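You operate a simulated robot arm through the tools that you are given. There is no shell and no other tool. Be economical: measure what you need, move in short steps, check, and stop when the job is done.

You are at the controls of a simulated two-armed robot. One attempt, no reset.

JOB
Tighten the loose lower belt and run the sack on it down to the bottom sensor.
Fine: flattener drive off while the yellow door is open; shut it and reset the flattener before the start. Where these are worked on the way, their far stop is far enough and under half their travel is too little: yellow door.
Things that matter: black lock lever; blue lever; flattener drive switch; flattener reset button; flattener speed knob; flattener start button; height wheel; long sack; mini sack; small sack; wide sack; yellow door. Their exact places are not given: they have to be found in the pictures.

It is judged by the outcome, as a careful person would: the job done as asked, and still so three seconds after it is handed in. It fails if anything else is knocked over, pushed out of place, dropped, spilled or broken.

ROBOT AND FRAMES
Two 7-joint arms with fingered hands on one trunk, on a base that drives. Base frame: it is fixed to the floor where the robot stands at the start and does not move with it; the origin is under the middle of the robot, x ahead of it, y to its left, z up. Units: cm, rad, N and s.
The left shoulder is at the start at [7.1, 12.5, 116.7], the right one opposite. With the tool pointing down near the work surface each hand reaches from about 14 to 30 cm from the robot's upright axis, wherever it stands, measured 20 degrees to its own side. Places, roughly: black lock lever [60, -20, 110]; blue lever [30, 60, 100]; flattener drive switch [40, 0, 110]; flattener reset button [40, 10, 100]; flattener speed knob [40, 20, 110]; flattener start button [40, 20, 100]; height wheel [60, -40, 110]; small sack [250, 100, 25]; wide sack [250, 50, 25]; yellow door [20, 60, 100]. Payload 3.6 kg a hand.
The tool frame of a hand sits at the grasp point between the pads (the TCP): z along the fingers, y along the line on which they close. The tips reach 3 cm beyond it. Largest opening 10.4 cm; the body of the gripper starts 3.5 cm behind the TCP. The gripper is a hand of 4 fingers: y runs from the thumb to the fingers, the wrist lies at [-1.5, -10.4, -17.8] in the tool frame, and closing takes about 1.5 s.
Orientation is that of the tool frame in the base frame, as a unit quaternion [x, y, z, w]. With the fingers straight down and the wrist toward the robot, the tool's x, y and z point along [0, 1, 0], [1, 0, 0] and [0, 0, -1] of the base frame.

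CONTROLS
- The arms move only by the tool nudge_tool. It takes "left_commands", "right_commands" or both (then of equal length, played together; a hand with none holds still); each is text: rows parted by semicolons, each of 7 numbers parted by spaces: the shift along the tool's x, y, z in units of 300 mm (1.0 is 300 mm), then the turn, a rotation vector about the tool's x, y, z in units of 120 degrees (1.0 is 120 degrees), then the closure, from 0 (fully open) to 1 (shut). In form: dx dy dz ax ay az gripper; .... A call has 1 to 12 rows; each row is the pose to reach, as a shift and turn from the pose commanded when the call began, along the tool's axes at that moment. A call with a number of a shift or a turn outside -1 to 1 is refused whole. A row lasts 0.2 s, in which the tool goes at most 5 cm and 0.15 rad; a call with a longer step from one row to the next is refused whole, and so is a gripper value outside its range. Where a pose cannot be reached the arm comes as near as it can. A force on the tool above 40 N (or 10 N above the force at the start of the call, whichever is more), or a blocked arm, ends the call early, and 0.2 s more pass. The fingers move at their own pace (about 7.2 cm/s each) and stop on an object; they squeeze with about 25 N. The grip force told is the motor's: it shows also when the fingers shut on nothing. Time passes only in rows, and 0.2 s behind the last, so rows that repeat a pose let the fingers close. It gives the time, the measured TCP pose, the force on the tool (base axes), the opening and the grip force at its end, in the units of the frame above (readings bear some noise), with the torque about the TCP (base axes, N m) and any sound that the robot's microphone picked up.
- Cameras (640 x 400 px; columns grow to the right, rows downward): "scene" is now at [17.93, 4.3, 132.23]; the picture's right is [0.46, -0.89, 0.00], its down [-0.35, -0.18, -0.92] and it looks along [0.82, 0.43, -0.39] (base axes); focal length 214 px, centre (320, 200). "left" rides on the left gripper at [-6.1, -9.2, -13] in its tool frame; the picture's right is [-0.81, -0.28, 0.52], its down [0.53, -0.71, 0.46] and it looks along [0.24, 0.64, 0.72] (tool axes); focal length 275 px, centre (320, 200). "right" rides on the right gripper at [6.1, -9.2, -13.1] in its tool frame; the picture's right is [-0.81, 0.28, -0.52], its down [-0.53, -0.71, 0.46] and it looks along [-0.24, 0.64, 0.72] (tool axes); focal length 275 px, centre (320, 200).
- capture(camera): a new picture of that camera. It takes no simulated time.
- move_column(by): slides the trunk up (or, below 0, down) by that many cm; the arms and the scene camera ride with it, the base frame stays. It gives what a move gives, with no picture.
- base_move(legs): drives the robot by 1 to 6 legs, each [ahead, left, turn to the left] in cm, cm and rad, along the robot's own axes; the way and the turn of a leg run together, so that a leg with both is an arc; at most 150 cm and 3.142 rad a leg. The arms and the cameras ride along, it lands a little off, and it stops where it bumps. It gives what a move gives.
- preshape(shape, hand): the hand has 4 fingers and takes this shape, open, in about a second: jaw (thumb against the fingers, like two jaws); tri (thumb and two fingers); tip (a fingertip pinch); poke (one finger out to press); point (the index stretched); flat (the hand flat); cup (the hand cupped); fist (a fist). The gripper value then closes the fingers along that shape, each until it touches; the sizes above hold for jaw. It gives what a move gives, with no picture.
- head_to(pan, tilt): turns the head with the scene camera to pan (to the left, within 1.396 rad either way) and tilt (down, from -0.506 to 1.204), counted from straight ahead of the robot. It gives what a move gives.
- locate(camera, pixels): for up to 12 pixels [column, row] of the newest picture of that camera ("zoom" is the newest enlarged one), the place [x, y, z] in the base frame of the surface seen there, good to about 0.2 cm. It takes no simulated time.
- enlarge(camera, box): a new picture of the part [left, top, right, bottom] of that camera's present view, enlarged. It takes no simulated time.
- sign_off(): hands the job in; it is judged then, once.

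Go step by step. Measure first, check grasps and placings, and put right what went wrong. The budget is 80 turns and 62 pictures, counting those below and the enlarged ones. Unless the task says otherwise, let go and move clear before handing in.

The tools are called after "Emit:" as name(argument=value, ...) on one line, values as JSON. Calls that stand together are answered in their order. nudge_tool: Moves the arms, as the interface text tells. Its arguments: {"type":"object","properties":{"left_commands":{"type":"string"},"right_commands":{"type":"string"}},"required":[]} The other tools are called the same way: move_column (by) slides the trunk up or down; preshape (shape, hand) gives the hand a shape; base_move (legs) drives the base; head_to (pan, tilt) turns the head that bears the scene camera; capture (camera) takes a picture; locate (camera, pixels) gives the place of the surface under pixels of a picture; enlarge (camera, box) takes an enlarged picture of a part of a camera's view; sign_off () hands the job in.

At the start:

```text
clock: 0.0
left_position: [29.64, 41.49, 129.19]
left_tcp_rot: [0.707, 0.707, 0.0, 0.0]
left_force: [-0.1, -0.3, 0.1]
left_moment: [0.0, -0.02, -0.03]
left_opening: 10.36
left_gripper_force: 0.0
left_shape: jaw
right_position: [48.13, 4.99, 133.28]
right_tcp_rot: [0.707, 0.708, 0.001, 0.001]
right_force: [-0.6, 1.1, -0.5]
right_moment: [-0.04, -0.03, 0.04]
right_opening: 10.38
right_gripper_force: 0.3
right_shape: jaw
trunk travel left (down, up): [-40.0, 13.6]
robot x, y, heading: [0.05, -0.05, 0.004]
head pan, tilt: [0.482, 0.401]
```

scene: 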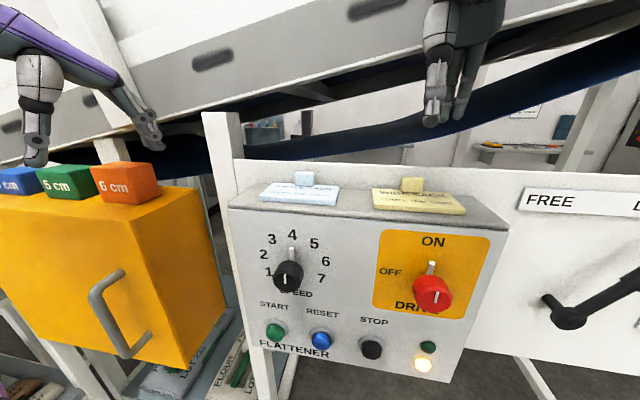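
right: 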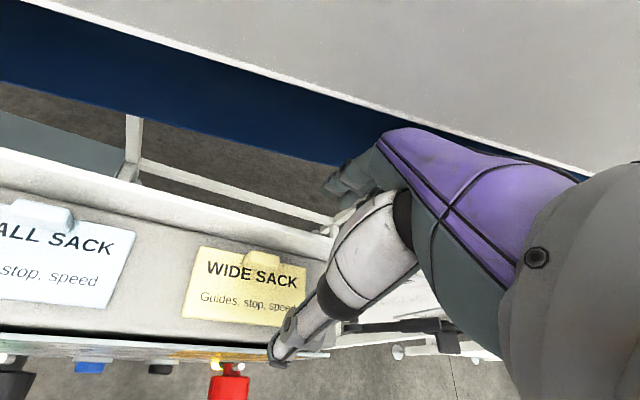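
left: 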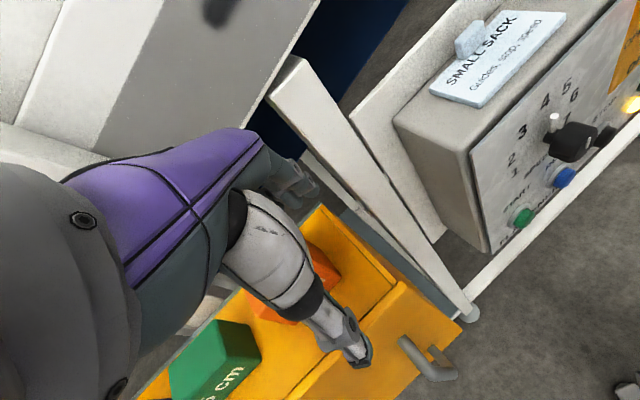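

The scene shows the control panel, with the drive knob on the right (433,293) and speed knob (288,275), the yellow door at left and a FREE/LOCK lever at right. I'll read the labels up close and look around to both sides.

Emit:
enlarge(camera="scene", box=[230, 160, 510, 380])

Emit:
head_to(pan=-0.5, tilt=0.35)

Emit:
capture(camera="scene")

Emit:
head_to(pan=1.1, tilt=0.5)

Emit:
capture(camera="scene")

```text
1.82 times, centred on (370, 270) of scene
```

zoom: 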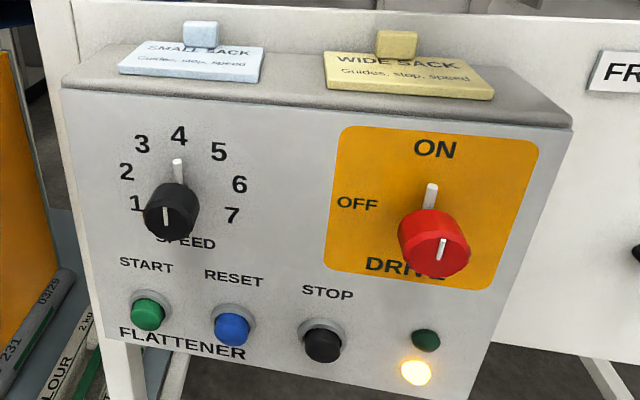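

```text
clock: 1.2
left_position: [29.8, 41.25, 129.09]
left_tcp_rot: [0.708, 0.707, 0.0, 0.0]
left_force: [0.1, 0.1, -0.4]
left_moment: [0.01, -0.02, 0.02]
left_opening: 10.38
left_gripper_force: 0.1
left_shape: jaw
right_position: [48.23, 4.95, 133.43]
right_tcp_rot: [0.707, 0.707, 0.001, 0.0]
right_force: [-0.5, -1.1, -0.2]
right_moment: [0.02, 0.02, 0.05]
right_opening: 10.36
right_gripper_force: 0.0
right_shape: jaw
trunk travel left (down, up): [-40.0, 13.6]
robot x, y, heading: [-0.19, -0.01, 0.003]
head pan, tilt: [-0.499, 0.351]
```

```text
57 pictures are left
```

scene: 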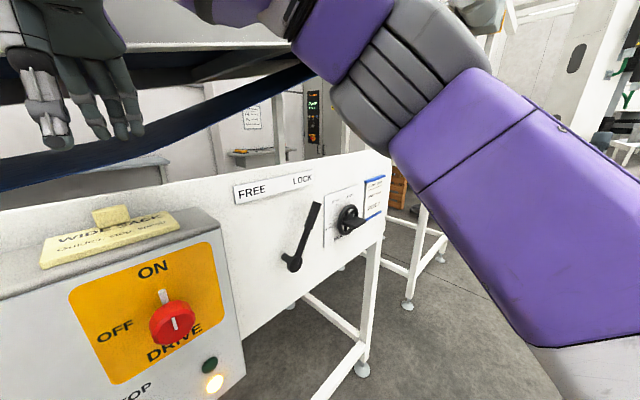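

```text
clock: 2.9
left_position: [29.71, 41.31, 129.21]
left_tcp_rot: [0.706, 0.708, 0.0, 0.0]
left_force: [-0.1, 0.2, 0.4]
left_moment: [-0.01, 0.03, -0.02]
left_opening: 10.36
left_gripper_force: 0.1
left_shape: jaw
right_position: [48.19, 5.01, 133.24]
right_tcp_rot: [0.707, 0.707, 0.001, 0.001]
right_force: [-0.5, 0.1, -0.1]
right_moment: [-0.02, -0.01, 0.03]
right_opening: 10.36
right_gripper_force: 0.2
right_shape: jaw
trunk travel left (down, up): [-40.0, 13.6]
robot x, y, heading: [0.22, -0.16, -0.003]
head pan, tilt: [1.1, 0.499]
```

```text
56 pictures are left
```

scene: 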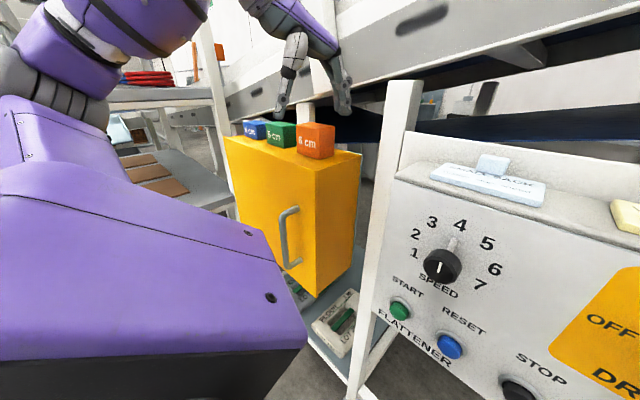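

Panel readings need closing in on. I'll turn the head back right for the wheel's chart and look straight for the belts.

Emit:
head_to(pan=-0.45, tilt=0.3)

Emit:
enlarge(camera="scene", box=[220, 140, 420, 280])

Emit:
enlarge(camera="scene", box=[200, 70, 340, 170])

Emit:
head_to(pan=0.6, tilt=0.0)

Emit:
capture(camera="scene")

```text
clock: 4.5
left_position: [29.69, 41.37, 129.09]
left_tcp_rot: [0.707, 0.707, 0.001, 0.0]
left_force: [0.3, -0.1, 0.4]
left_moment: [0.0, 0.0, -0.01]
left_opening: 10.4
left_gripper_force: 0.0
left_shape: jaw
right_position: [48.21, 5.02, 133.31]
right_tcp_rot: [0.708, 0.707, 0.0, 0.001]
right_force: [0.4, -0.2, -0.3]
right_moment: [-0.01, 0.0, 0.01]
right_opening: 10.35
right_gripper_force: 0.0
right_shape: jaw
trunk travel left (down, up): [-40.0, 13.6]
robot x, y, heading: [-0.05, -0.07, 0.001]
head pan, tilt: [-0.45, 0.3]
```

```text
2.86 times, centred on (320, 210) of scene
```

zoom: 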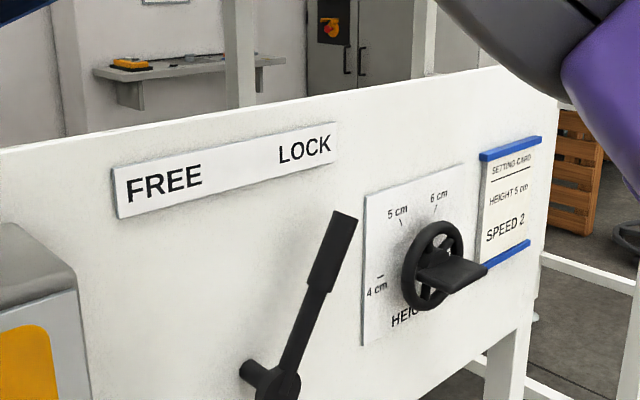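

```text
4.00 times, centred on (270, 120) of scene
```

zoom: 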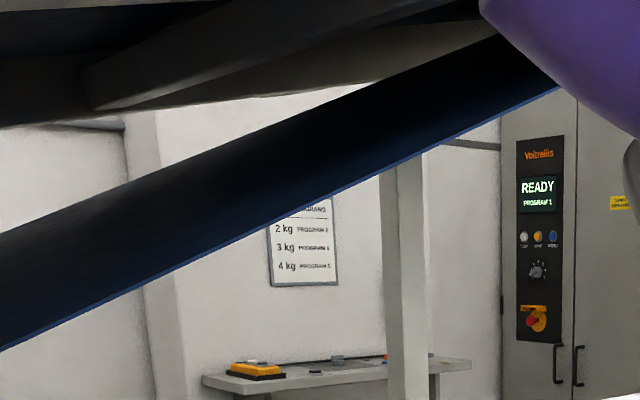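

```text
clock: 5.8
left_position: [29.67, 41.34, 129.15]
left_tcp_rot: [0.708, 0.706, -0.001, 0.0]
left_force: [0.9, 0.1, -0.4]
left_moment: [0.0, 0.0, 0.01]
left_opening: 10.39
left_gripper_force: 0.0
left_shape: jaw
right_position: [48.18, 4.96, 133.31]
right_tcp_rot: [0.707, 0.707, 0.001, 0.001]
right_force: [0.4, -0.5, 0.4]
right_moment: [-0.05, 0.01, 0.05]
right_opening: 10.39
right_gripper_force: 0.0
right_shape: jaw
trunk travel left (down, up): [-40.0, 13.6]
robot x, y, heading: [0.13, 0.41, -0.0]
head pan, tilt: [0.6, 0.0]
```

```text
53 pictures are left
```

scene: 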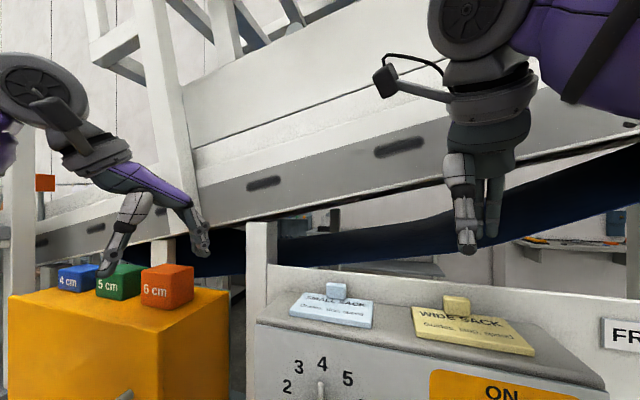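

Setting card reads HEIGHT 5 cm, SPEED 2. Now I measure the main parts in one view aimed at the panel.

Emit:
head_to(pan=0.5, tilt=0.55)

Emit:
capture(camera="scene")

Emit:
enlarge(camera="scene", box=[0, 0, 320, 200])

```text
clock: 6.8
left_position: [29.66, 41.33, 129.16]
left_tcp_rot: [0.707, 0.707, 0.0, 0.001]
left_force: [-0.5, -1.1, -0.1]
left_moment: [-0.01, 0.02, 0.01]
left_opening: 10.37
left_gripper_force: 0.1
left_shape: jaw
right_position: [48.23, 5.04, 133.27]
right_tcp_rot: [0.707, 0.707, 0.0, 0.0]
right_force: [0.6, -0.8, -0.1]
right_moment: [-0.01, 0.0, 0.0]
right_opening: 10.4
right_gripper_force: 0.1
right_shape: jaw
trunk travel left (down, up): [-40.0, 13.6]
robot x, y, heading: [-0.04, -0.09, 0.001]
head pan, tilt: [0.499, 0.55]
```

```text
52 pictures are left
```

scene: 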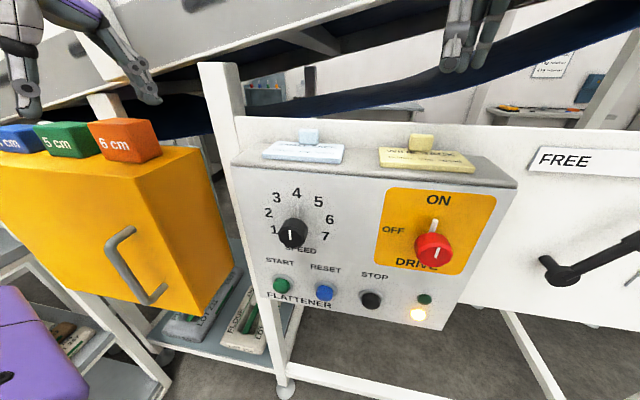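

```text
2.00 times, centred on (160, 100) of scene
```

zoom: 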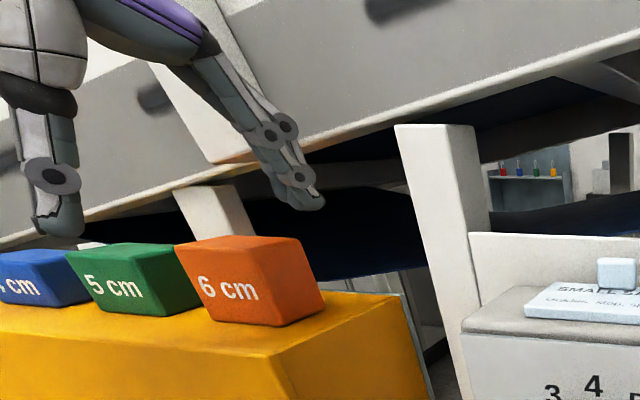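

Emit:
locate(camera="scene", pixels=[[293, 236], [281, 285], [324, 291], [370, 299], [434, 256], [436, 225], [118, 238], [160, 293], [182, 148], [20, 190], [190, 367], [545, 262]])

Emit:
enlarge(camera="scene", box=[240, 175, 500, 330])

Emit:
enlarge(camera="scene", box=[0, 120, 280, 350])

```text
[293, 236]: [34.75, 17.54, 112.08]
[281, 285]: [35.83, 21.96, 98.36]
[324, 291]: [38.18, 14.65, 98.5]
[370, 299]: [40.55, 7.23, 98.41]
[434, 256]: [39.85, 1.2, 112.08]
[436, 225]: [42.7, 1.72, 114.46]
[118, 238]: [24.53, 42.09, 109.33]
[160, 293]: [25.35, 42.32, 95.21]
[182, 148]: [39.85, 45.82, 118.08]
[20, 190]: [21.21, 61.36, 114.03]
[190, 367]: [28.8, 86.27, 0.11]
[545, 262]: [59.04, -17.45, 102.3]
```

```text
2.46 times, centred on (370, 252) of scene
```

zoom: 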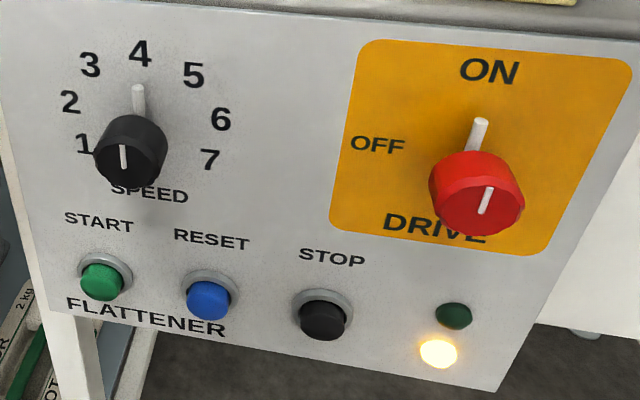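

```text
1.74 times, centred on (140, 235) of scene
```

zoom: 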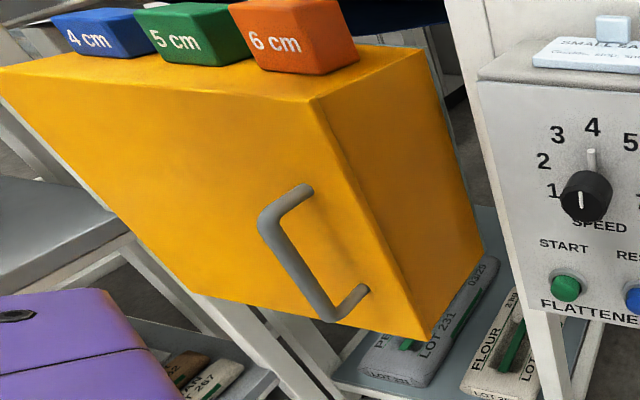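

The speed dial points at 4 and the drive at ON. I need the panel plane and the door geometry more exactly.

Emit:
locate(camera="scene", pixels=[[350, 190], [350, 275], [255, 190], [470, 200], [392, 231], [438, 200], [434, 222], [433, 244], [422, 250], [448, 252], [296, 217], [268, 212]])

Emit:
locate(camera="zoom", pixels=[[310, 100], [430, 335], [425, 55], [480, 262], [20, 95], [190, 275], [265, 215], [285, 265], [325, 310], [305, 190], [365, 290], [250, 200]])

Emit:
capture(camera="left")

```text
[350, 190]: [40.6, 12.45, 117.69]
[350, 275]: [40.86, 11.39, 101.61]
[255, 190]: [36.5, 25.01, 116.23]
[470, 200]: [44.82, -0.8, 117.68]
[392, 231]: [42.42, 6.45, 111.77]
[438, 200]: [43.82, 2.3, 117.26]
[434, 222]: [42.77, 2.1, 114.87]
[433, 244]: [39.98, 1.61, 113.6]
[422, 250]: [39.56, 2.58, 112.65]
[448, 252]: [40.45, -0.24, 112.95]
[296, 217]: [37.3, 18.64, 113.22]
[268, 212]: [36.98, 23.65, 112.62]
```

```text
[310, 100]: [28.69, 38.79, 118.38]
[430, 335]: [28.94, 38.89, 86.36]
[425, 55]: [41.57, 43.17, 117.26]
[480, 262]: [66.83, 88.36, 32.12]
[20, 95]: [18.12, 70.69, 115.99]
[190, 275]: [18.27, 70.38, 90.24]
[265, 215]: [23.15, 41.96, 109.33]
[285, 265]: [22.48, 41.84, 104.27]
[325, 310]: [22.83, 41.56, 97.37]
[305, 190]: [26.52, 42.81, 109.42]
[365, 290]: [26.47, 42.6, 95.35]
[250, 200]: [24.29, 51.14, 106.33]
```

```text
48 pictures are left
```

left: 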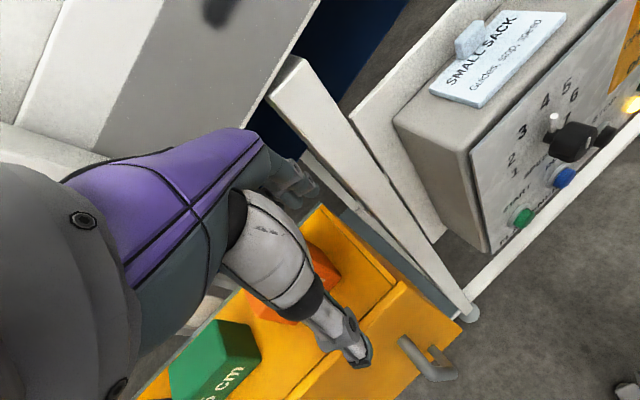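

Geometry is clear: the panel normal is about (0.95, 0.305, 0), so I'll back off 12 cm and turn left 0.31 rad to square up with the machine.

Emit:
base_move(legs=[[-12, 0, 0], [0, 0, 0.31]])

Emit:
head_to(pan=0.1, tilt=0.45)

Emit:
capture(camera="scene")

```text
clock: 9.0
left_position: [3.96, 48.34, 129.02]
left_tcp_rot: [0.592, 0.806, 0.0, 0.0]
left_force: [0.6, -0.7, 0.5]
left_moment: [-0.01, -0.03, 0.05]
left_opening: 10.37
left_gripper_force: 0.1
left_shape: jaw
right_position: [32.44, 19.27, 133.29]
right_tcp_rot: [0.592, 0.806, 0.0, 0.001]
right_force: [0.1, -0.7, -0.3]
right_moment: [-0.02, -0.01, -0.02]
right_opening: 10.39
right_gripper_force: 0.0
right_shape: jaw
trunk travel left (down, up): [-40.0, 13.6]
robot x, y, heading: [-11.95, 0.16, 0.308]
head pan, tilt: [0.499, 0.55]
```

```text
clock: 9.9
left_position: [3.99, 48.41, 129.04]
left_tcp_rot: [0.592, 0.806, 0.0, 0.0]
left_force: [0.0, -0.2, 0.0]
left_moment: [-0.01, 0.03, -0.01]
left_opening: 10.36
left_gripper_force: 0.1
left_shape: jaw
right_position: [32.58, 19.28, 133.25]
right_tcp_rot: [0.591, 0.807, 0.001, 0.0]
right_force: [0.1, -0.2, 1.1]
right_moment: [0.02, 0.0, -0.03]
right_opening: 10.34
right_gripper_force: 0.3
right_shape: jaw
trunk travel left (down, up): [-40.0, 13.6]
robot x, y, heading: [-11.78, -0.15, 0.299]
head pan, tilt: [0.099, 0.45]
```

```text
47 pictures are left
```

scene: 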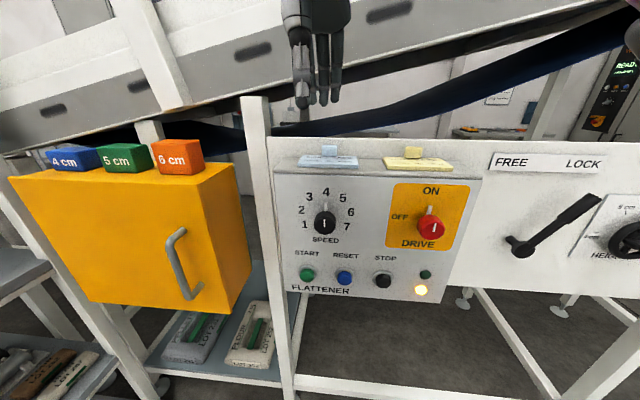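

The head is now square to the panel; the right hand goes back, right, and down while pitching to point at the red drive knob at (430,228).

Emit:
nudge_tool(right_commands="-0.13 -0.0986 0 -0.0682 0 0 0;-0.26 -0.197 0 -0.1364 0 0 0;-0.39 -0.296 0 -0.2046 0 0 0;-0.52 -0.394 0 -0.2728 0 0 0;-0.65 -0.493 0 -0.341 0 0 0;-0.65 -0.493 0.118 -0.409 0 0 0;-0.65 -0.493 0.237 -0.477 0 0 0;-0.65 -0.493 0.355 -0.545 0 0 0;-0.65 -0.493 0.473 -0.614 0 0 0;-0.65 -0.493 0.592 -0.682 0 0 0;-0.65 -0.493 0.71 -0.75 0 0 0;-0.65 -0.493 0.71 -0.75 0 0 0")

Emit:
capture(camera="scene")

Emit:
capture(camera="right")

Emit:
locate(camera="scene", pixels=[[430, 228], [324, 224], [307, 275], [345, 278], [432, 207], [395, 216], [175, 240], [195, 290], [410, 190], [509, 240], [600, 197], [628, 240]])

```text
clock: 10.9
left_position: [4.02, 48.26, 129.2]
left_tcp_rot: [0.592, 0.806, 0.0, -0.001]
left_force: [0.1, 0.3, -0.1]
left_moment: [-0.07, 0.02, 0.01]
left_opening: 10.36
left_gripper_force: 0.1
left_shape: jaw
right_position: [27.23, 2.91, 132.85]
right_tcp_rot: [0.586, 0.772, 0.195, 0.147]
right_force: [33.4, 24.5, -33.4]
right_moment: [-2.47, -3.34, -4.81]
right_opening: 10.41
right_gripper_force: 0.0
right_shape: jaw
trunk travel left (down, up): [-40.0, 13.6]
robot x, y, heading: [-12.18, -0.1, 0.3]
head pan, tilt: [0.099, 0.45]
stopped in row 4 (right hand): the force on the tool passed its limit at 102 N (the readings are from after the stop); the commanded pose is now the measured one
```

```text
46 pictures are left
```

scene: 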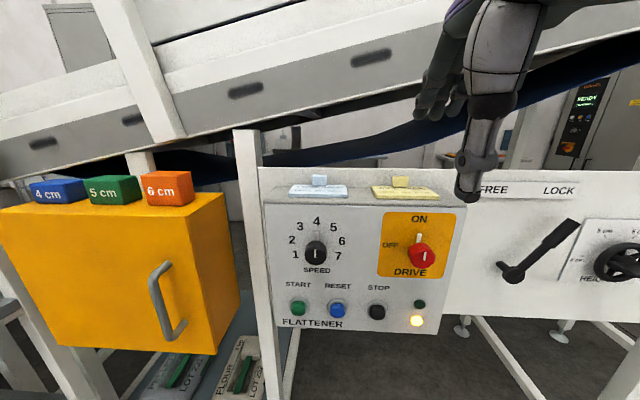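

```text
45 pictures are left
```

right: 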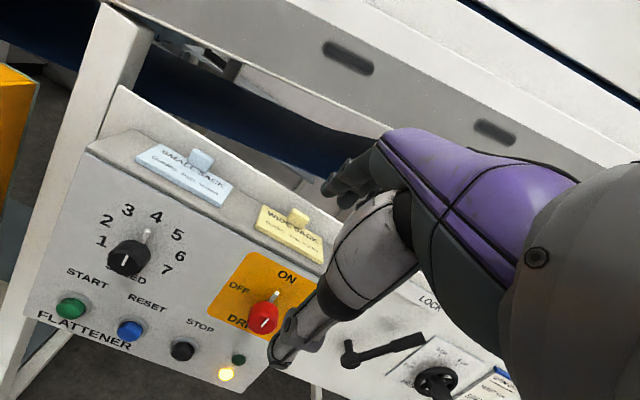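

```text
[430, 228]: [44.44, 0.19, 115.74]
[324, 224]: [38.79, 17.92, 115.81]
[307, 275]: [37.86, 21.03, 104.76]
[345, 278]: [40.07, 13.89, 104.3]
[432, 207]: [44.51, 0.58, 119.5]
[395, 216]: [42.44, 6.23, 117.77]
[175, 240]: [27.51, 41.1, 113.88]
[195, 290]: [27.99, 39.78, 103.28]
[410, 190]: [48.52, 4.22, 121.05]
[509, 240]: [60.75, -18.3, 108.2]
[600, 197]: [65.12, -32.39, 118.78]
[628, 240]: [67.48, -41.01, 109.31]
```

The right hand was stopped at 102 N in free air, so the arm probably met the robot's own head or trunk. I'll look at the arm's posture.

Emit:
head_to(pan=-0.8, tilt=0.1)

Emit:
capture(camera="scene")

```text
clock: 12.1
left_position: [3.92, 48.16, 129.16]
left_tcp_rot: [0.592, 0.806, 0.0, 0.001]
left_force: [-0.2, -0.3, -0.7]
left_moment: [-0.03, -0.01, 0.0]
left_opening: 10.36
left_gripper_force: 0.0
left_shape: jaw
right_position: [26.97, 2.8, 133.6]
right_tcp_rot: [0.582, 0.773, 0.207, 0.144]
right_force: [-0.3, -0.3, -0.9]
right_moment: [-0.01, 0.0, 0.0]
right_opening: 10.4
right_gripper_force: 0.0
right_shape: jaw
trunk travel left (down, up): [-40.0, 13.6]
robot x, y, heading: [-11.73, 0.24, 0.304]
head pan, tilt: [-0.799, 0.099]
```

```text
44 pictures are left
```

scene: 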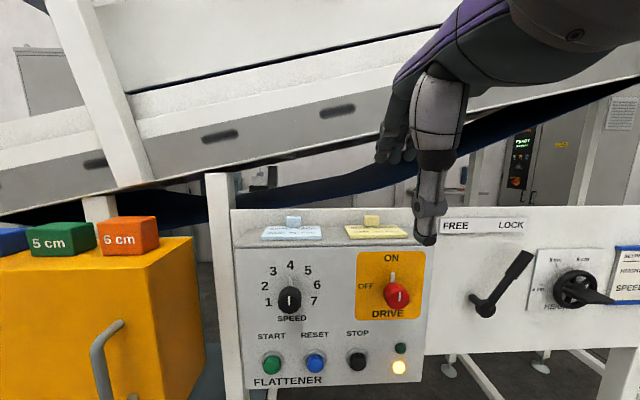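

The head pan barely changed the view, so the forearm is against the head. I'll turn the head left and move the right hand away to the right and down.

Emit:
head_to(pan=0.4, tilt=0.4)

Emit:
nudge_tool(right_commands="-0.12 0.03 0 0 0 0 0;-0.26 0.03 0 0 0 0 0;-0.4 0.03 0 0 0 0 0;-0.54 0.03 0 0 0 0 0;-0.66 0.03 0 0 0 0 0")

Emit:
head_to(pan=-0.6, tilt=0.2)

Emit:
capture(camera="scene")

```text
clock: 13.5
left_position: [3.99, 48.45, 129.1]
left_tcp_rot: [0.592, 0.806, 0.0, 0.0]
left_force: [0.4, 0.6, -0.9]
left_moment: [-0.02, -0.01, 0.03]
left_opening: 10.41
left_gripper_force: 0.0
left_shape: jaw
right_position: [27.35, 2.89, 133.09]
right_tcp_rot: [0.588, 0.771, 0.198, 0.143]
right_force: [50.4, 72.9, -3.5]
right_moment: [-5.99, 3.46, -13.92]
right_opening: 10.39
right_gripper_force: 0.1
right_shape: jaw
trunk travel left (down, up): [-40.0, 13.6]
robot x, y, heading: [-11.8, -0.16, 0.303]
head pan, tilt: [0.4, 0.4]
```

```text
clock: 14.7
left_position: [3.86, 48.36, 129.18]
left_tcp_rot: [0.592, 0.806, 0.001, -0.001]
left_force: [-1.0, -0.2, 0.2]
left_moment: [0.02, 0.02, 0.03]
left_opening: 10.39
left_gripper_force: 0.1
left_shape: jaw
right_position: [33.17, -16.12, 133.6]
right_tcp_rot: [0.583, 0.773, 0.204, 0.147]
right_force: [0.2, 0.0, -0.4]
right_moment: [0.02, -0.01, 0.02]
right_opening: 10.37
right_gripper_force: 0.1
right_shape: jaw
trunk travel left (down, up): [-40.0, 13.6]
robot x, y, heading: [-11.71, 0.24, 0.304]
head pan, tilt: [0.4, 0.4]
```

```text
clock: 15.9
left_position: [4.07, 48.44, 129.19]
left_tcp_rot: [0.592, 0.806, 0.0, 0.0]
left_force: [-1.8, 0.3, -0.4]
left_moment: [0.01, 0.0, -0.02]
left_opening: 10.37
left_gripper_force: 0.1
left_shape: jaw
right_position: [33.23, -15.95, 133.58]
right_tcp_rot: [0.582, 0.774, 0.203, 0.145]
right_force: [-0.7, -0.2, 0.3]
right_moment: [0.0, 0.03, -0.01]
right_opening: 10.38
right_gripper_force: 0.1
right_shape: jaw
trunk travel left (down, up): [-40.0, 13.6]
robot x, y, heading: [-12.03, 0.21, 0.304]
head pan, tilt: [-0.6, 0.201]
```

```text
43 pictures are left
```

scene: 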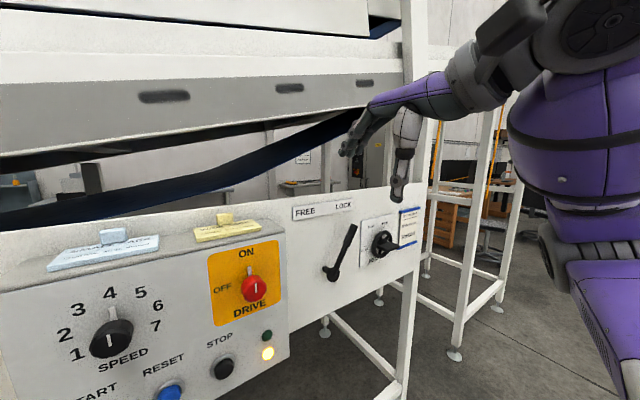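

The arm is free now, forearm upright at the right. I lower the hand and finish the pitch while clear to the right of the head.

Emit:
nudge_tool(right_commands="0.026 -0.0544 0.0611 -0.0563 0 0 0;0.052 -0.109 0.122 -0.1127 0 0 0;0.078 -0.163 0.183 -0.169 0 0 0;0.104 -0.218 0.244 -0.2253 0 0 0;0.13 -0.272 0.306 -0.2817 0 0 0;0.155 -0.327 0.367 -0.338 0 0 0;0.181 -0.381 0.428 -0.3943 0 0 0;0.207 -0.436 0.489 -0.4507 0 0 0;0.233 -0.49 0.55 -0.507 0 0 0;0.233 -0.49 0.55 -0.507 0 0 0")

Emit:
head_to(pan=-0.25, tilt=0.45)

Emit:
capture(camera="scene")

```text
clock: 18.1
left_position: [4.06, 48.35, 129.19]
left_tcp_rot: [0.592, 0.806, 0.0, 0.0]
left_force: [0.3, 0.0, -0.3]
left_moment: [0.02, -0.01, -0.02]
left_opening: 10.36
left_gripper_force: 0.1
left_shape: jaw
right_position: [33.98, -15.37, 111.35]
right_tcp_rot: [0.344, 0.674, 0.535, 0.374]
right_force: [-0.2, -0.3, 0.4]
right_moment: [0.0, 0.02, -0.01]
right_opening: 10.35
right_gripper_force: 0.2
right_shape: jaw
right hand out of reach, approached as far as the arm can: row 2, 3, 4, 5, 6, 7, 8, 9, 10
trunk travel left (down, up): [-40.0, 13.6]
robot x, y, heading: [-11.92, 0.16, 0.304]
head pan, tilt: [-0.6, 0.201]
```

```text
clock: 19.0
left_position: [3.98, 48.46, 129.16]
left_tcp_rot: [0.592, 0.806, 0.0, 0.0]
left_force: [0.2, 0.4, -0.2]
left_moment: [-0.02, -0.03, 0.0]
left_opening: 10.37
left_gripper_force: 0.1
left_shape: jaw
right_position: [33.76, -15.38, 111.38]
right_tcp_rot: [0.345, 0.674, 0.536, 0.373]
right_force: [0.1, 0.7, -0.1]
right_moment: [0.01, 0.02, 0.0]
right_opening: 10.4
right_gripper_force: 0.1
right_shape: jaw
trunk travel left (down, up): [-40.0, 13.6]
robot x, y, heading: [-11.96, 0.1, 0.305]
head pan, tilt: [-0.25, 0.45]
```

```text
42 pictures are left
```

scene: 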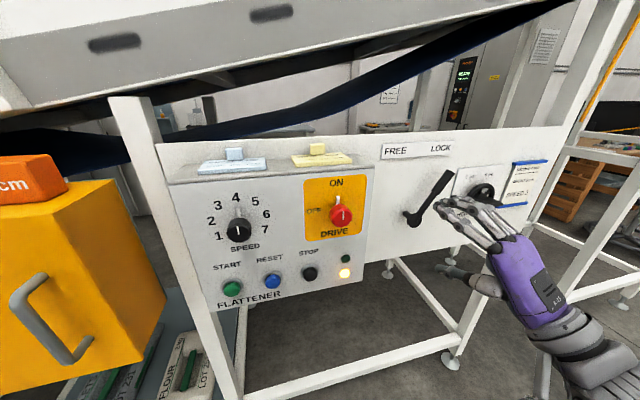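

The hand is now pointing forward but was too close in for that pose; I'll back the base 8 cm and replay a neutral command to see where it settles.

Emit:
base_move(legs=[[-8, 0, 0]])

Emit:
nudge_tool(right_commands="0 0 0 0 0 0 0;0 0 0 0 0 0 0;0 0 0 0 0 0 0")

```text
clock: 20.0
left_position: [-3.46, 46.03, 129.1]
left_tcp_rot: [0.593, 0.805, 0.0, 0.0]
left_force: [0.2, -0.3, 0.7]
left_moment: [0.01, -0.03, -0.02]
left_opening: 10.37
left_gripper_force: 0.0
left_shape: jaw
right_position: [26.23, -17.9, 111.36]
right_tcp_rot: [0.346, 0.674, 0.536, 0.374]
right_force: [-0.5, -0.4, 0.2]
right_moment: [0.03, 0.05, -0.02]
right_opening: 10.41
right_gripper_force: 0.1
right_shape: jaw
trunk travel left (down, up): [-40.0, 13.6]
robot x, y, heading: [-19.51, -2.1, 0.304]
head pan, tilt: [-0.25, 0.45]
```

```text
clock: 20.8
left_position: [-3.33, 46.01, 129.16]
left_tcp_rot: [0.593, 0.805, 0.0, 0.0]
left_force: [0.1, -0.1, 0.7]
left_moment: [-0.02, -0.02, -0.04]
left_opening: 10.38
left_gripper_force: 0.0
left_shape: jaw
right_position: [26.37, -17.76, 111.37]
right_tcp_rot: [0.346, 0.674, 0.534, 0.374]
right_force: [0.6, -0.5, 0.6]
right_moment: [-0.03, -0.02, 0.01]
right_opening: 10.39
right_gripper_force: 0.0
right_shape: jaw
trunk travel left (down, up): [-40.0, 13.6]
robot x, y, heading: [-19.65, -2.77, 0.303]
head pan, tilt: [-0.25, 0.45]
```

The commanded pose follows the measured one. I now move the right hand in front of the red knob, levelled along the panel normal.

Emit:
nudge_tool(right_commands="0.0635 0.023 0.069 -0.0107 -0.015 0.0117 0;0.127 0.046 0.138 -0.0213 -0.03 0.0233 0;0.19 0.069 0.207 -0.032 -0.045 0.035 0;0.254 0.092 0.275 -0.0427 -0.06 0.0467 0;0.3175 0.115 0.344 -0.0533 -0.075 0.0583 0;0.381 0.138 0.413 -0.064 -0.09 0.07 0;0.381 0.138 0.413 -0.064 -0.09 0.07 0")

Emit:
capture(camera="right")

Emit:
capture(camera="scene")

```text
clock: 22.4
left_position: [-3.39, 46.06, 129.21]
left_tcp_rot: [0.593, 0.805, 0.0, 0.0]
left_force: [-1.1, 0.0, -0.5]
left_moment: [-0.04, 0.0, 0.01]
left_opening: 10.37
left_gripper_force: 0.1
left_shape: jaw
right_position: [26.12, -17.87, 111.73]
right_tcp_rot: [0.341, 0.672, 0.54, 0.374]
right_force: [-0.5, 0.3, -0.6]
right_moment: [0.01, -0.01, 0.01]
right_opening: 10.39
right_gripper_force: 0.1
right_shape: jaw
right hand out of reach, approached as far as the arm can: row 1, 2, 3, 4, 5, 6, 7
trunk travel left (down, up): [-40.0, 13.6]
robot x, y, heading: [-19.07, -2.25, 0.299]
head pan, tilt: [-0.25, 0.45]
```

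```text
41 pictures are left
```

right: 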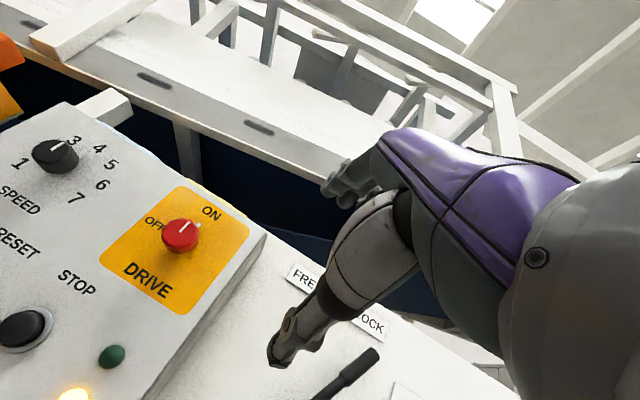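

```text
40 pictures are left
```

scene: 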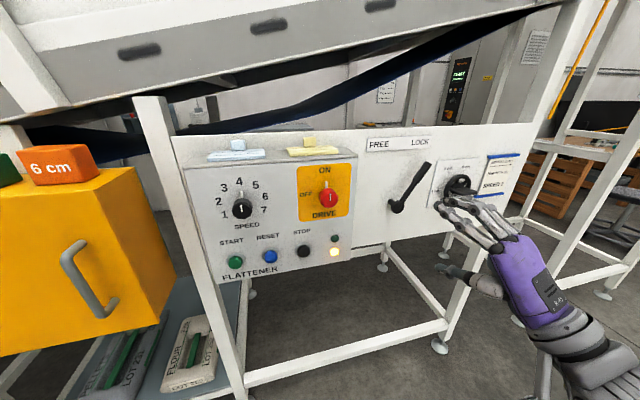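

The arm would not move on from a joint limit (forearm upright, wrist bent). I'll try pure translation forward and left, which should straighten the wrist.

Emit:
nudge_tool(right_commands="0.06 0.02 0.1 0 0 0 0;0.12 0.04 0.2 0 0 0 0;0.18 0.06 0.3 0 0 0 0;0.2 0.08 0.4 0 0 0 0;0.2 0.08 0.4 0 0 0 0")

```text
clock: 23.6
left_position: [-3.39, 45.97, 129.09]
left_tcp_rot: [0.593, 0.805, 0.0, 0.0]
left_force: [0.6, -0.1, -0.1]
left_moment: [0.07, -0.04, 0.01]
left_opening: 10.37
left_gripper_force: 0.0
left_shape: jaw
right_position: [26.15, -17.82, 111.51]
right_tcp_rot: [0.342, 0.672, 0.54, 0.375]
right_force: [0.4, -0.3, 0.4]
right_moment: [0.04, -0.01, 0.0]
right_opening: 10.39
right_gripper_force: 0.1
right_shape: jaw
right hand out of reach, approached as far as the arm can: row 1, 2, 3, 4, 5
trunk travel left (down, up): [-40.0, 13.6]
robot x, y, heading: [-19.61, -2.26, 0.306]
head pan, tilt: [-0.25, 0.45]
```

Still stuck, so I unwind the pitch by 30 degrees first, then move forward and left.

Emit:
nudge_tool(right_commands="0 0 0 0.06 0 0 0;0 0 0 0.12 0 0 0;0 0.05 0 0.18 0 0 0;0 0.1 0 0.24 0 0 0;0.08 0.12 0.08 0.24 0 0 0;0.16 0.12 0.18 0.24 0 0 0;0.24 0.12 0.28 0.24 0 0 0;0.32 0.12 0.36 0.24 0 0 0")

Emit:
capture(camera="scene")

```text
clock: 25.4
left_position: [-3.43, 45.97, 129.28]
left_tcp_rot: [0.593, 0.805, 0.0, 0.0]
left_force: [-0.8, 0.6, 0.6]
left_moment: [-0.01, 0.04, -0.01]
left_opening: 10.4
left_gripper_force: 0.0
left_shape: jaw
right_position: [34.11, -12.28, 116.5]
right_tcp_rot: [0.423, 0.787, 0.355, 0.276]
right_force: [0.0, -0.2, 0.7]
right_moment: [0.03, 0.0, 0.03]
right_opening: 10.4
right_gripper_force: 0.0
right_shape: jaw
right hand out of reach, approached as far as the arm can: row 1, 2, 3, 4, 5, 6, 7, 8
trunk travel left (down, up): [-40.0, 13.6]
robot x, y, heading: [-19.48, -2.5, 0.303]
head pan, tilt: [-0.25, 0.45]
```

```text
39 pictures are left
```

scene: 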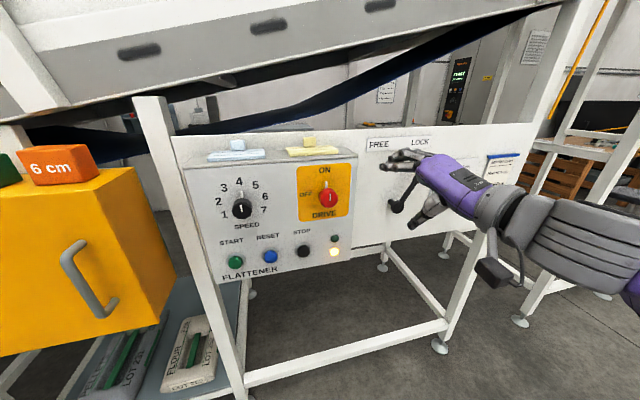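

The forearm is now level, which frees the wrist. I retry the approach pose in front of the red knob.

Emit:
nudge_tool(right_commands="0.052 0 0.024 -0.043 -0.011 0.0134 0;0.104 0 0.048 -0.085 -0.021 0.0267 0;0.156 0.001 0.072 -0.128 -0.032 0.04 0;0.209 0.001 0.097 -0.171 -0.043 0.0534 0;0.261 0.002 0.121 -0.214 -0.054 0.0668 0;0.313 0.002 0.145 -0.256 -0.064 0.08 0;0.365 0.003 0.169 -0.299 -0.075 0.0935 0;0.365 0.003 0.169 -0.299 -0.075 0.0935 0")

Emit:
capture(camera="scene")

```text
clock: 27.2
left_position: [-3.41, 46.03, 129.21]
left_tcp_rot: [0.593, 0.805, 0.0, -0.001]
left_force: [-0.2, -0.1, 0.6]
left_moment: [0.0, 0.0, 0.0]
left_opening: 10.38
left_gripper_force: 0.1
left_shape: jaw
right_position: [26.12, -17.7, 111.53]
right_tcp_rot: [0.341, 0.672, 0.54, 0.375]
right_force: [-0.2, -0.1, 0.0]
right_moment: [-0.02, -0.02, 0.01]
right_opening: 10.42
right_gripper_force: 0.1
right_shape: jaw
right hand out of reach, approached as far as the arm can: row 1, 2, 3, 4, 5, 6, 7, 8
trunk travel left (down, up): [-40.0, 13.6]
robot x, y, heading: [-19.57, -2.39, 0.305]
head pan, tilt: [-0.25, 0.45]
```

```text
38 pictures are left
```

scene: 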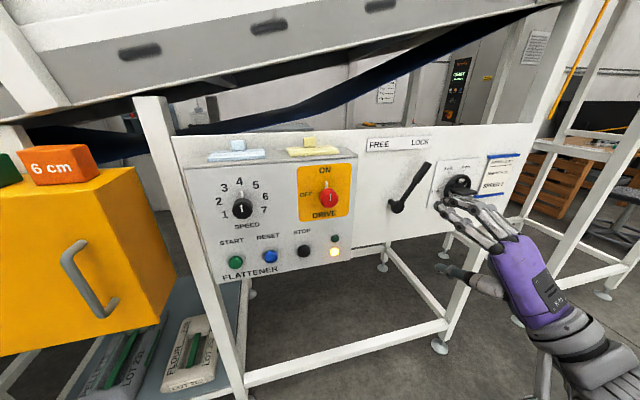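

The pose keeps snapping back to the same corner, so the shoulder is too high for a level forward hand. I'll lower the trunk 20 cm and retry from there.

Emit:
move_column(by=-20)

Emit:
nudge_tool(right_commands="0 0.1 0 0.03 0 0 0;0 0.25 0 0.06 0 0 0;0 0.4 0 0.06 0 0 0;0 0.55 0 0.06 0 0 0;0 0.68 0 0.06 0 0 0;0.1 0.7 0.1 0.06 0 0 0;0.2 0.7 0.2 0.06 0 0 0;0.3 0.7 0.25 0.03 0 0 0;0.3 0.7 0.3 0 0 0 0")

Emit:
head_to(pan=-0.4, tilt=0.2)

Emit:
capture(camera="scene")

```text
clock: 29.4
left_position: [-3.41, 45.99, 109.22]
left_tcp_rot: [0.592, 0.806, -0.001, 0.0]
left_force: [0.1, 0.6, -0.3]
left_moment: [0.02, -0.02, -0.03]
left_opening: 10.39
left_gripper_force: 0.0
left_shape: jaw
right_position: [28.28, -17.18, 85.95]
right_tcp_rot: [0.378, 0.721, 0.485, 0.319]
right_force: [-0.4, 0.4, 0.4]
right_moment: [-0.01, 0.0, -0.01]
right_opening: 10.37
right_gripper_force: 0.0
right_shape: jaw
trunk travel left (down, up): [-20.0, 33.6]
robot x, y, heading: [-19.61, -1.98, 0.301]
head pan, tilt: [-0.25, 0.45]
```

```text
clock: 31.4
left_position: [-3.37, 46.11, 109.01]
left_tcp_rot: [0.593, 0.805, 0.0, 0.0]
left_force: [-1.7, 0.0, 0.0]
left_moment: [0.02, 0.04, 0.0]
left_opening: 10.38
left_gripper_force: 0.1
left_shape: jaw
right_position: [36.19, -10.4, 105.67]
right_tcp_rot: [0.399, 0.75, 0.438, 0.296]
right_force: [0.1, 0.6, -0.5]
right_moment: [0.0, -0.06, -0.03]
right_opening: 10.42
right_gripper_force: 0.0
right_shape: jaw
right hand out of reach, approached as far as the arm can: row 1, 2, 3, 4, 5, 6, 7, 8, 9
trunk travel left (down, up): [-20.0, 33.6]
robot x, y, heading: [-19.37, -1.96, 0.305]
head pan, tilt: [-0.25, 0.45]
```

```text
clock: 32.2
left_position: [-3.4, 46.06, 109.16]
left_tcp_rot: [0.593, 0.806, 0.001, -0.001]
left_force: [-0.4, -0.2, 0.5]
left_moment: [0.0, 0.03, 0.01]
left_opening: 10.38
left_gripper_force: 0.1
left_shape: jaw
right_position: [36.19, -10.29, 105.68]
right_tcp_rot: [0.398, 0.75, 0.439, 0.295]
right_force: [-0.3, 0.3, 0.5]
right_moment: [0.01, -0.03, 0.04]
right_opening: 10.4
right_gripper_force: 0.2
right_shape: jaw
trunk travel left (down, up): [-20.0, 33.6]
robot x, y, heading: [-19.37, -2.29, 0.306]
head pan, tilt: [-0.4, 0.201]
```

```text
37 pictures are left
```

scene: 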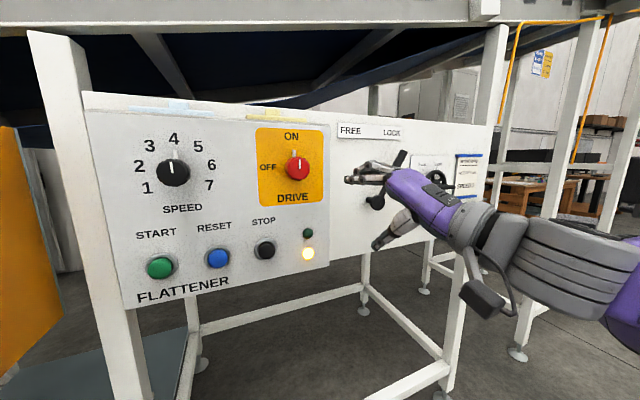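

The frontal view confirms speed at 4 and drive ON. With the tool tilted about 26 degrees down the wrist sits straight behind the grip, so I'll approach the red knob in that attitude.

Emit:
nudge_tool(right_commands="0.0485 0.047 -0.006 0.001 -0.013 0.0147 0;0.097 0.094 -0.012 0.003 -0.026 0.029 0;0.1455 0.141 -0.0175 0.004 -0.0385 0.044 0;0.194 0.188 -0.023 0.005 -0.051 0.0587 0;0.2425 0.235 -0.029 0.007 -0.064 0.073 0;0.291 0.282 -0.035 0.008 -0.077 0.088 0;0.291 0.282 -0.035 0.008 -0.077 0.088 0")

Emit:
capture(camera="scene")

```text
clock: 33.8
left_position: [-3.44, 45.94, 109.09]
left_tcp_rot: [0.593, 0.805, 0.0, 0.0]
left_force: [0.1, -0.5, -0.1]
left_moment: [0.01, 0.0, -0.02]
left_opening: 10.36
left_gripper_force: 0.0
left_shape: jaw
right_position: [33.77, -0.61, 112.43]
right_tcp_rot: [0.502, 0.687, 0.424, 0.31]
right_force: [0.5, -0.1, -0.1]
right_moment: [0.0, -0.02, 0.0]
right_opening: 10.4
right_gripper_force: 0.0
right_shape: jaw
right hand out of reach, approached as far as the arm can: row 1, 2, 3, 4, 5
trunk travel left (down, up): [-20.0, 33.6]
robot x, y, heading: [-19.4, -2.21, 0.301]
head pan, tilt: [-0.4, 0.201]
```

```text
36 pictures are left
```

scene: 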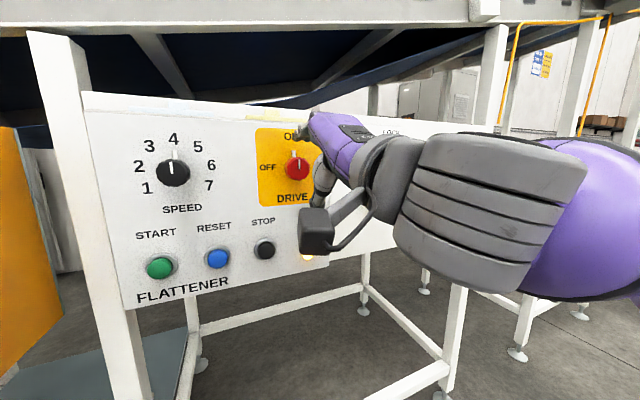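

The arm now reaches the knob pose. I'll rehearse the 90-degree counter-clockwise turn in free air to check the wrist range.

Emit:
nudge_tool(right_commands="0 0 0 0 -0.029 -0.058 0;0 0 0 0 -0.058 -0.116 0;0 0 0 0 -0.087 -0.174 0;0 0 0 0 -0.116 -0.232 0;0 0 0 0 -0.145 -0.29 0;0 0 0 0 -0.174 -0.348 0;0 0 0 0 -0.203 -0.406 0;0 0 0 0 -0.232 -0.464 0;0 0 0 0 -0.262 -0.522 0;0 0 0 0 -0.291 -0.58 0;0 0 0 0 -0.32 -0.638 0;0 0 0 0 -0.337 -0.67 0")

Emit:
capture(camera="right")

```text
clock: 36.4
left_position: [-3.46, 45.99, 109.1]
left_tcp_rot: [0.593, 0.805, 0.0, -0.001]
left_force: [0.8, -0.3, 0.6]
left_moment: [-0.02, 0.01, 0.01]
left_opening: 10.37
left_gripper_force: 0.0
left_shape: jaw
right_position: [32.99, 2.38, 107.95]
right_tcp_rot: [0.059, 0.703, -0.052, 0.706]
right_force: [0.1, 1.0, 0.1]
right_moment: [-0.01, -0.02, 0.0]
right_opening: 10.4
right_gripper_force: 0.1
right_shape: jaw
right hand out of reach, approached as far as the arm can: row 11, 12
trunk travel left (down, up): [-20.0, 33.6]
robot x, y, heading: [-19.08, -2.28, 0.303]
head pan, tilt: [-0.4, 0.201]
```

```text
35 pictures are left
```

right: 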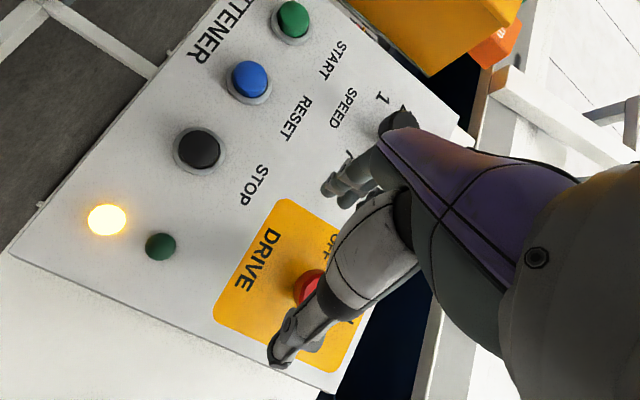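

It reaches about 80 degrees, so I start the grip about 12 degrees further clockwise. I roll back to that start pose in front of the knob.

Emit:
nudge_tool(right_commands="-0.0135 -0.0083 0.0037 0 0.0318 0.0629 0;-0.027 -0.0167 0.0073 0 0.0637 0.1258 0;-0.0405 -0.025 0.011 0.001 0.0955 0.1887 0;-0.054 -0.0333 0.0147 0.001 0.1273 0.2517 0;-0.0675 -0.0417 0.0183 0.001 0.1592 0.3146 0;-0.081 -0.05 0.022 0.001 0.191 0.3775 0;-0.0945 -0.0583 0.0257 0.002 0.2228 0.4404 0;-0.108 -0.0667 0.0293 0.002 0.2547 0.5033 0;-0.1215 -0.075 0.033 0.002 0.2865 0.5662 0;-0.135 -0.0833 0.0367 0.003 0.3183 0.6292 0;-0.1485 -0.0917 0.0403 0.003 0.3502 0.6921 0;-0.162 -0.1 0.044 0.003 0.382 0.755 0")

Emit:
capture(camera="right")

```text
clock: 39.0
left_position: [-3.42, 46.05, 109.21]
left_tcp_rot: [0.592, 0.806, 0.0, 0.0]
left_force: [0.2, -0.1, 0.1]
left_moment: [-0.04, 0.02, -0.01]
left_opening: 10.38
left_gripper_force: 0.1
left_shape: jaw
right_position: [33.88, -0.78, 112.89]
right_tcp_rot: [0.543, 0.654, 0.471, 0.235]
right_force: [0.6, 0.1, 0.4]
right_moment: [0.02, -0.02, -0.01]
right_opening: 10.39
right_gripper_force: 0.1
right_shape: jaw
trunk travel left (down, up): [-20.0, 33.6]
robot x, y, heading: [-19.59, -2.49, 0.308]
head pan, tilt: [-0.4, 0.201]
```

```text
34 pictures are left
```

right: 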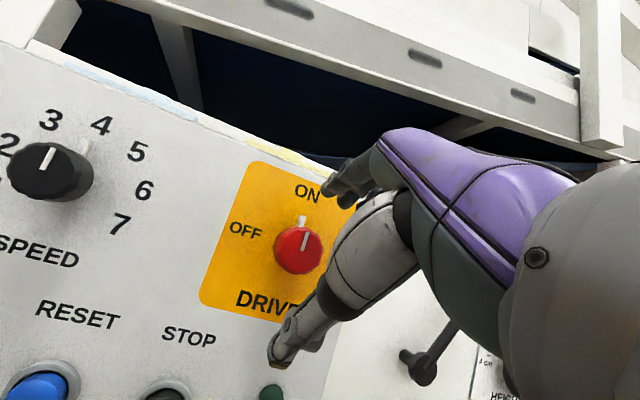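

The hand is ready with the red knob at (298,245) between the fingers' line. I advance along the knob axis and close.

Emit:
nudge_tool(right_commands="-0.001 0.03 0.061 0 0 0 0;-0.003 0.061 0.123 0 0 0 0;-0.004 0.091 0.184 0 0 0 0;-0.004 0.091 0.184 0 0 0 0;-0.004 0.091 0.184 0 0 0 0.4;-0.004 0.091 0.184 0 0 0 0.8;-0.004 0.091 0.184 0 0 0 1;-0.004 0.091 0.184 0 0 0 1;-0.004 0.091 0.184 0 0 0 1;-0.004 0.091 0.184 0 0 0 1;-0.004 0.091 0.184 0 0 0 1")

Emit:
capture(camera="right")

```text
clock: 39.8
left_position: [-3.6, 45.92, 109.23]
left_tcp_rot: [0.593, 0.805, 0.001, 0.001]
left_force: [-0.1, 0.4, 1.1]
left_moment: [-0.01, 0.01, 0.0]
left_opening: 10.4
left_gripper_force: 0.1
left_shape: jaw
right_position: [38.59, 0.83, 113.61]
right_tcp_rot: [0.536, 0.651, 0.48, 0.242]
right_force: [-24.8, -9.9, 1.1]
right_moment: [0.43, -1.06, -0.39]
right_opening: 10.03
right_gripper_force: 0.1
right_shape: jaw
trunk travel left (down, up): [-20.0, 33.6]
robot x, y, heading: [-19.42, -2.58, 0.301]
head pan, tilt: [-0.4, 0.201]
stopped in row 4 (right hand): the force on the tool passed its limit at 42 N (the readings are from after the stop); the commanded pose is now the measured one
```

```text
33 pictures are left
```

right: 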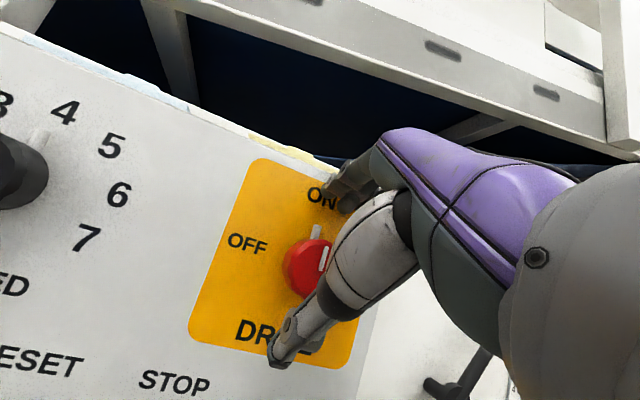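

The upper fingertips touched the panel because the opening was wide while tilted. I back off 2.5 cm, part-close to about 6 cm, then advance and grip.

Emit:
nudge_tool(right_commands="-0.003 -0.053 -0.067 0 0 0 0.2;-0.003 -0.053 -0.067 0 0 0 0.4;-0.003 -0.053 -0.067 0 0 0 0.4;-0.003 -0.053 -0.067 0 0 0 0.4;-0.006 -0.032 -0.017 0 0 0 0.4;-0.01 -0.011 0.033 0 0 0 0.4;-0.01 -0.011 0.033 0 0 0 0.7;-0.01 -0.011 0.033 0 0 0 1;-0.01 -0.011 0.033 0 0 0 1;-0.01 -0.011 0.033 0 0 0 1;-0.01 -0.011 0.033 0 0 0 1;-0.01 -0.011 0.033 0 0 0 1")

Emit:
capture(camera="right")

```text
clock: 42.4
left_position: [-3.14, 45.89, 109.11]
left_tcp_rot: [0.593, 0.805, 0.0, 0.0]
left_force: [-0.5, 0.3, -0.4]
left_moment: [0.03, 0.05, -0.01]
left_opening: 10.38
left_gripper_force: 0.0
left_shape: jaw
right_position: [40.05, 1.05, 112.15]
right_tcp_rot: [0.539, 0.654, 0.475, 0.239]
right_force: [-0.5, 1.7, -12.7]
right_moment: [0.0, 0.02, -0.01]
right_opening: 2.94
right_gripper_force: 25.2
right_shape: jaw
trunk travel left (down, up): [-20.0, 33.6]
robot x, y, heading: [-19.37, -2.4, 0.303]
head pan, tilt: [-0.4, 0.201]
```

```text
32 pictures are left
```

right: 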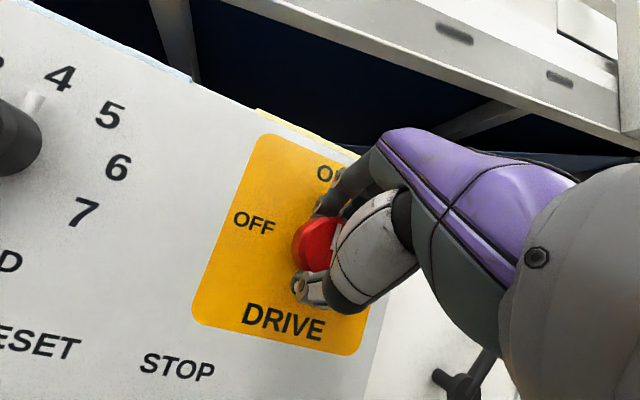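

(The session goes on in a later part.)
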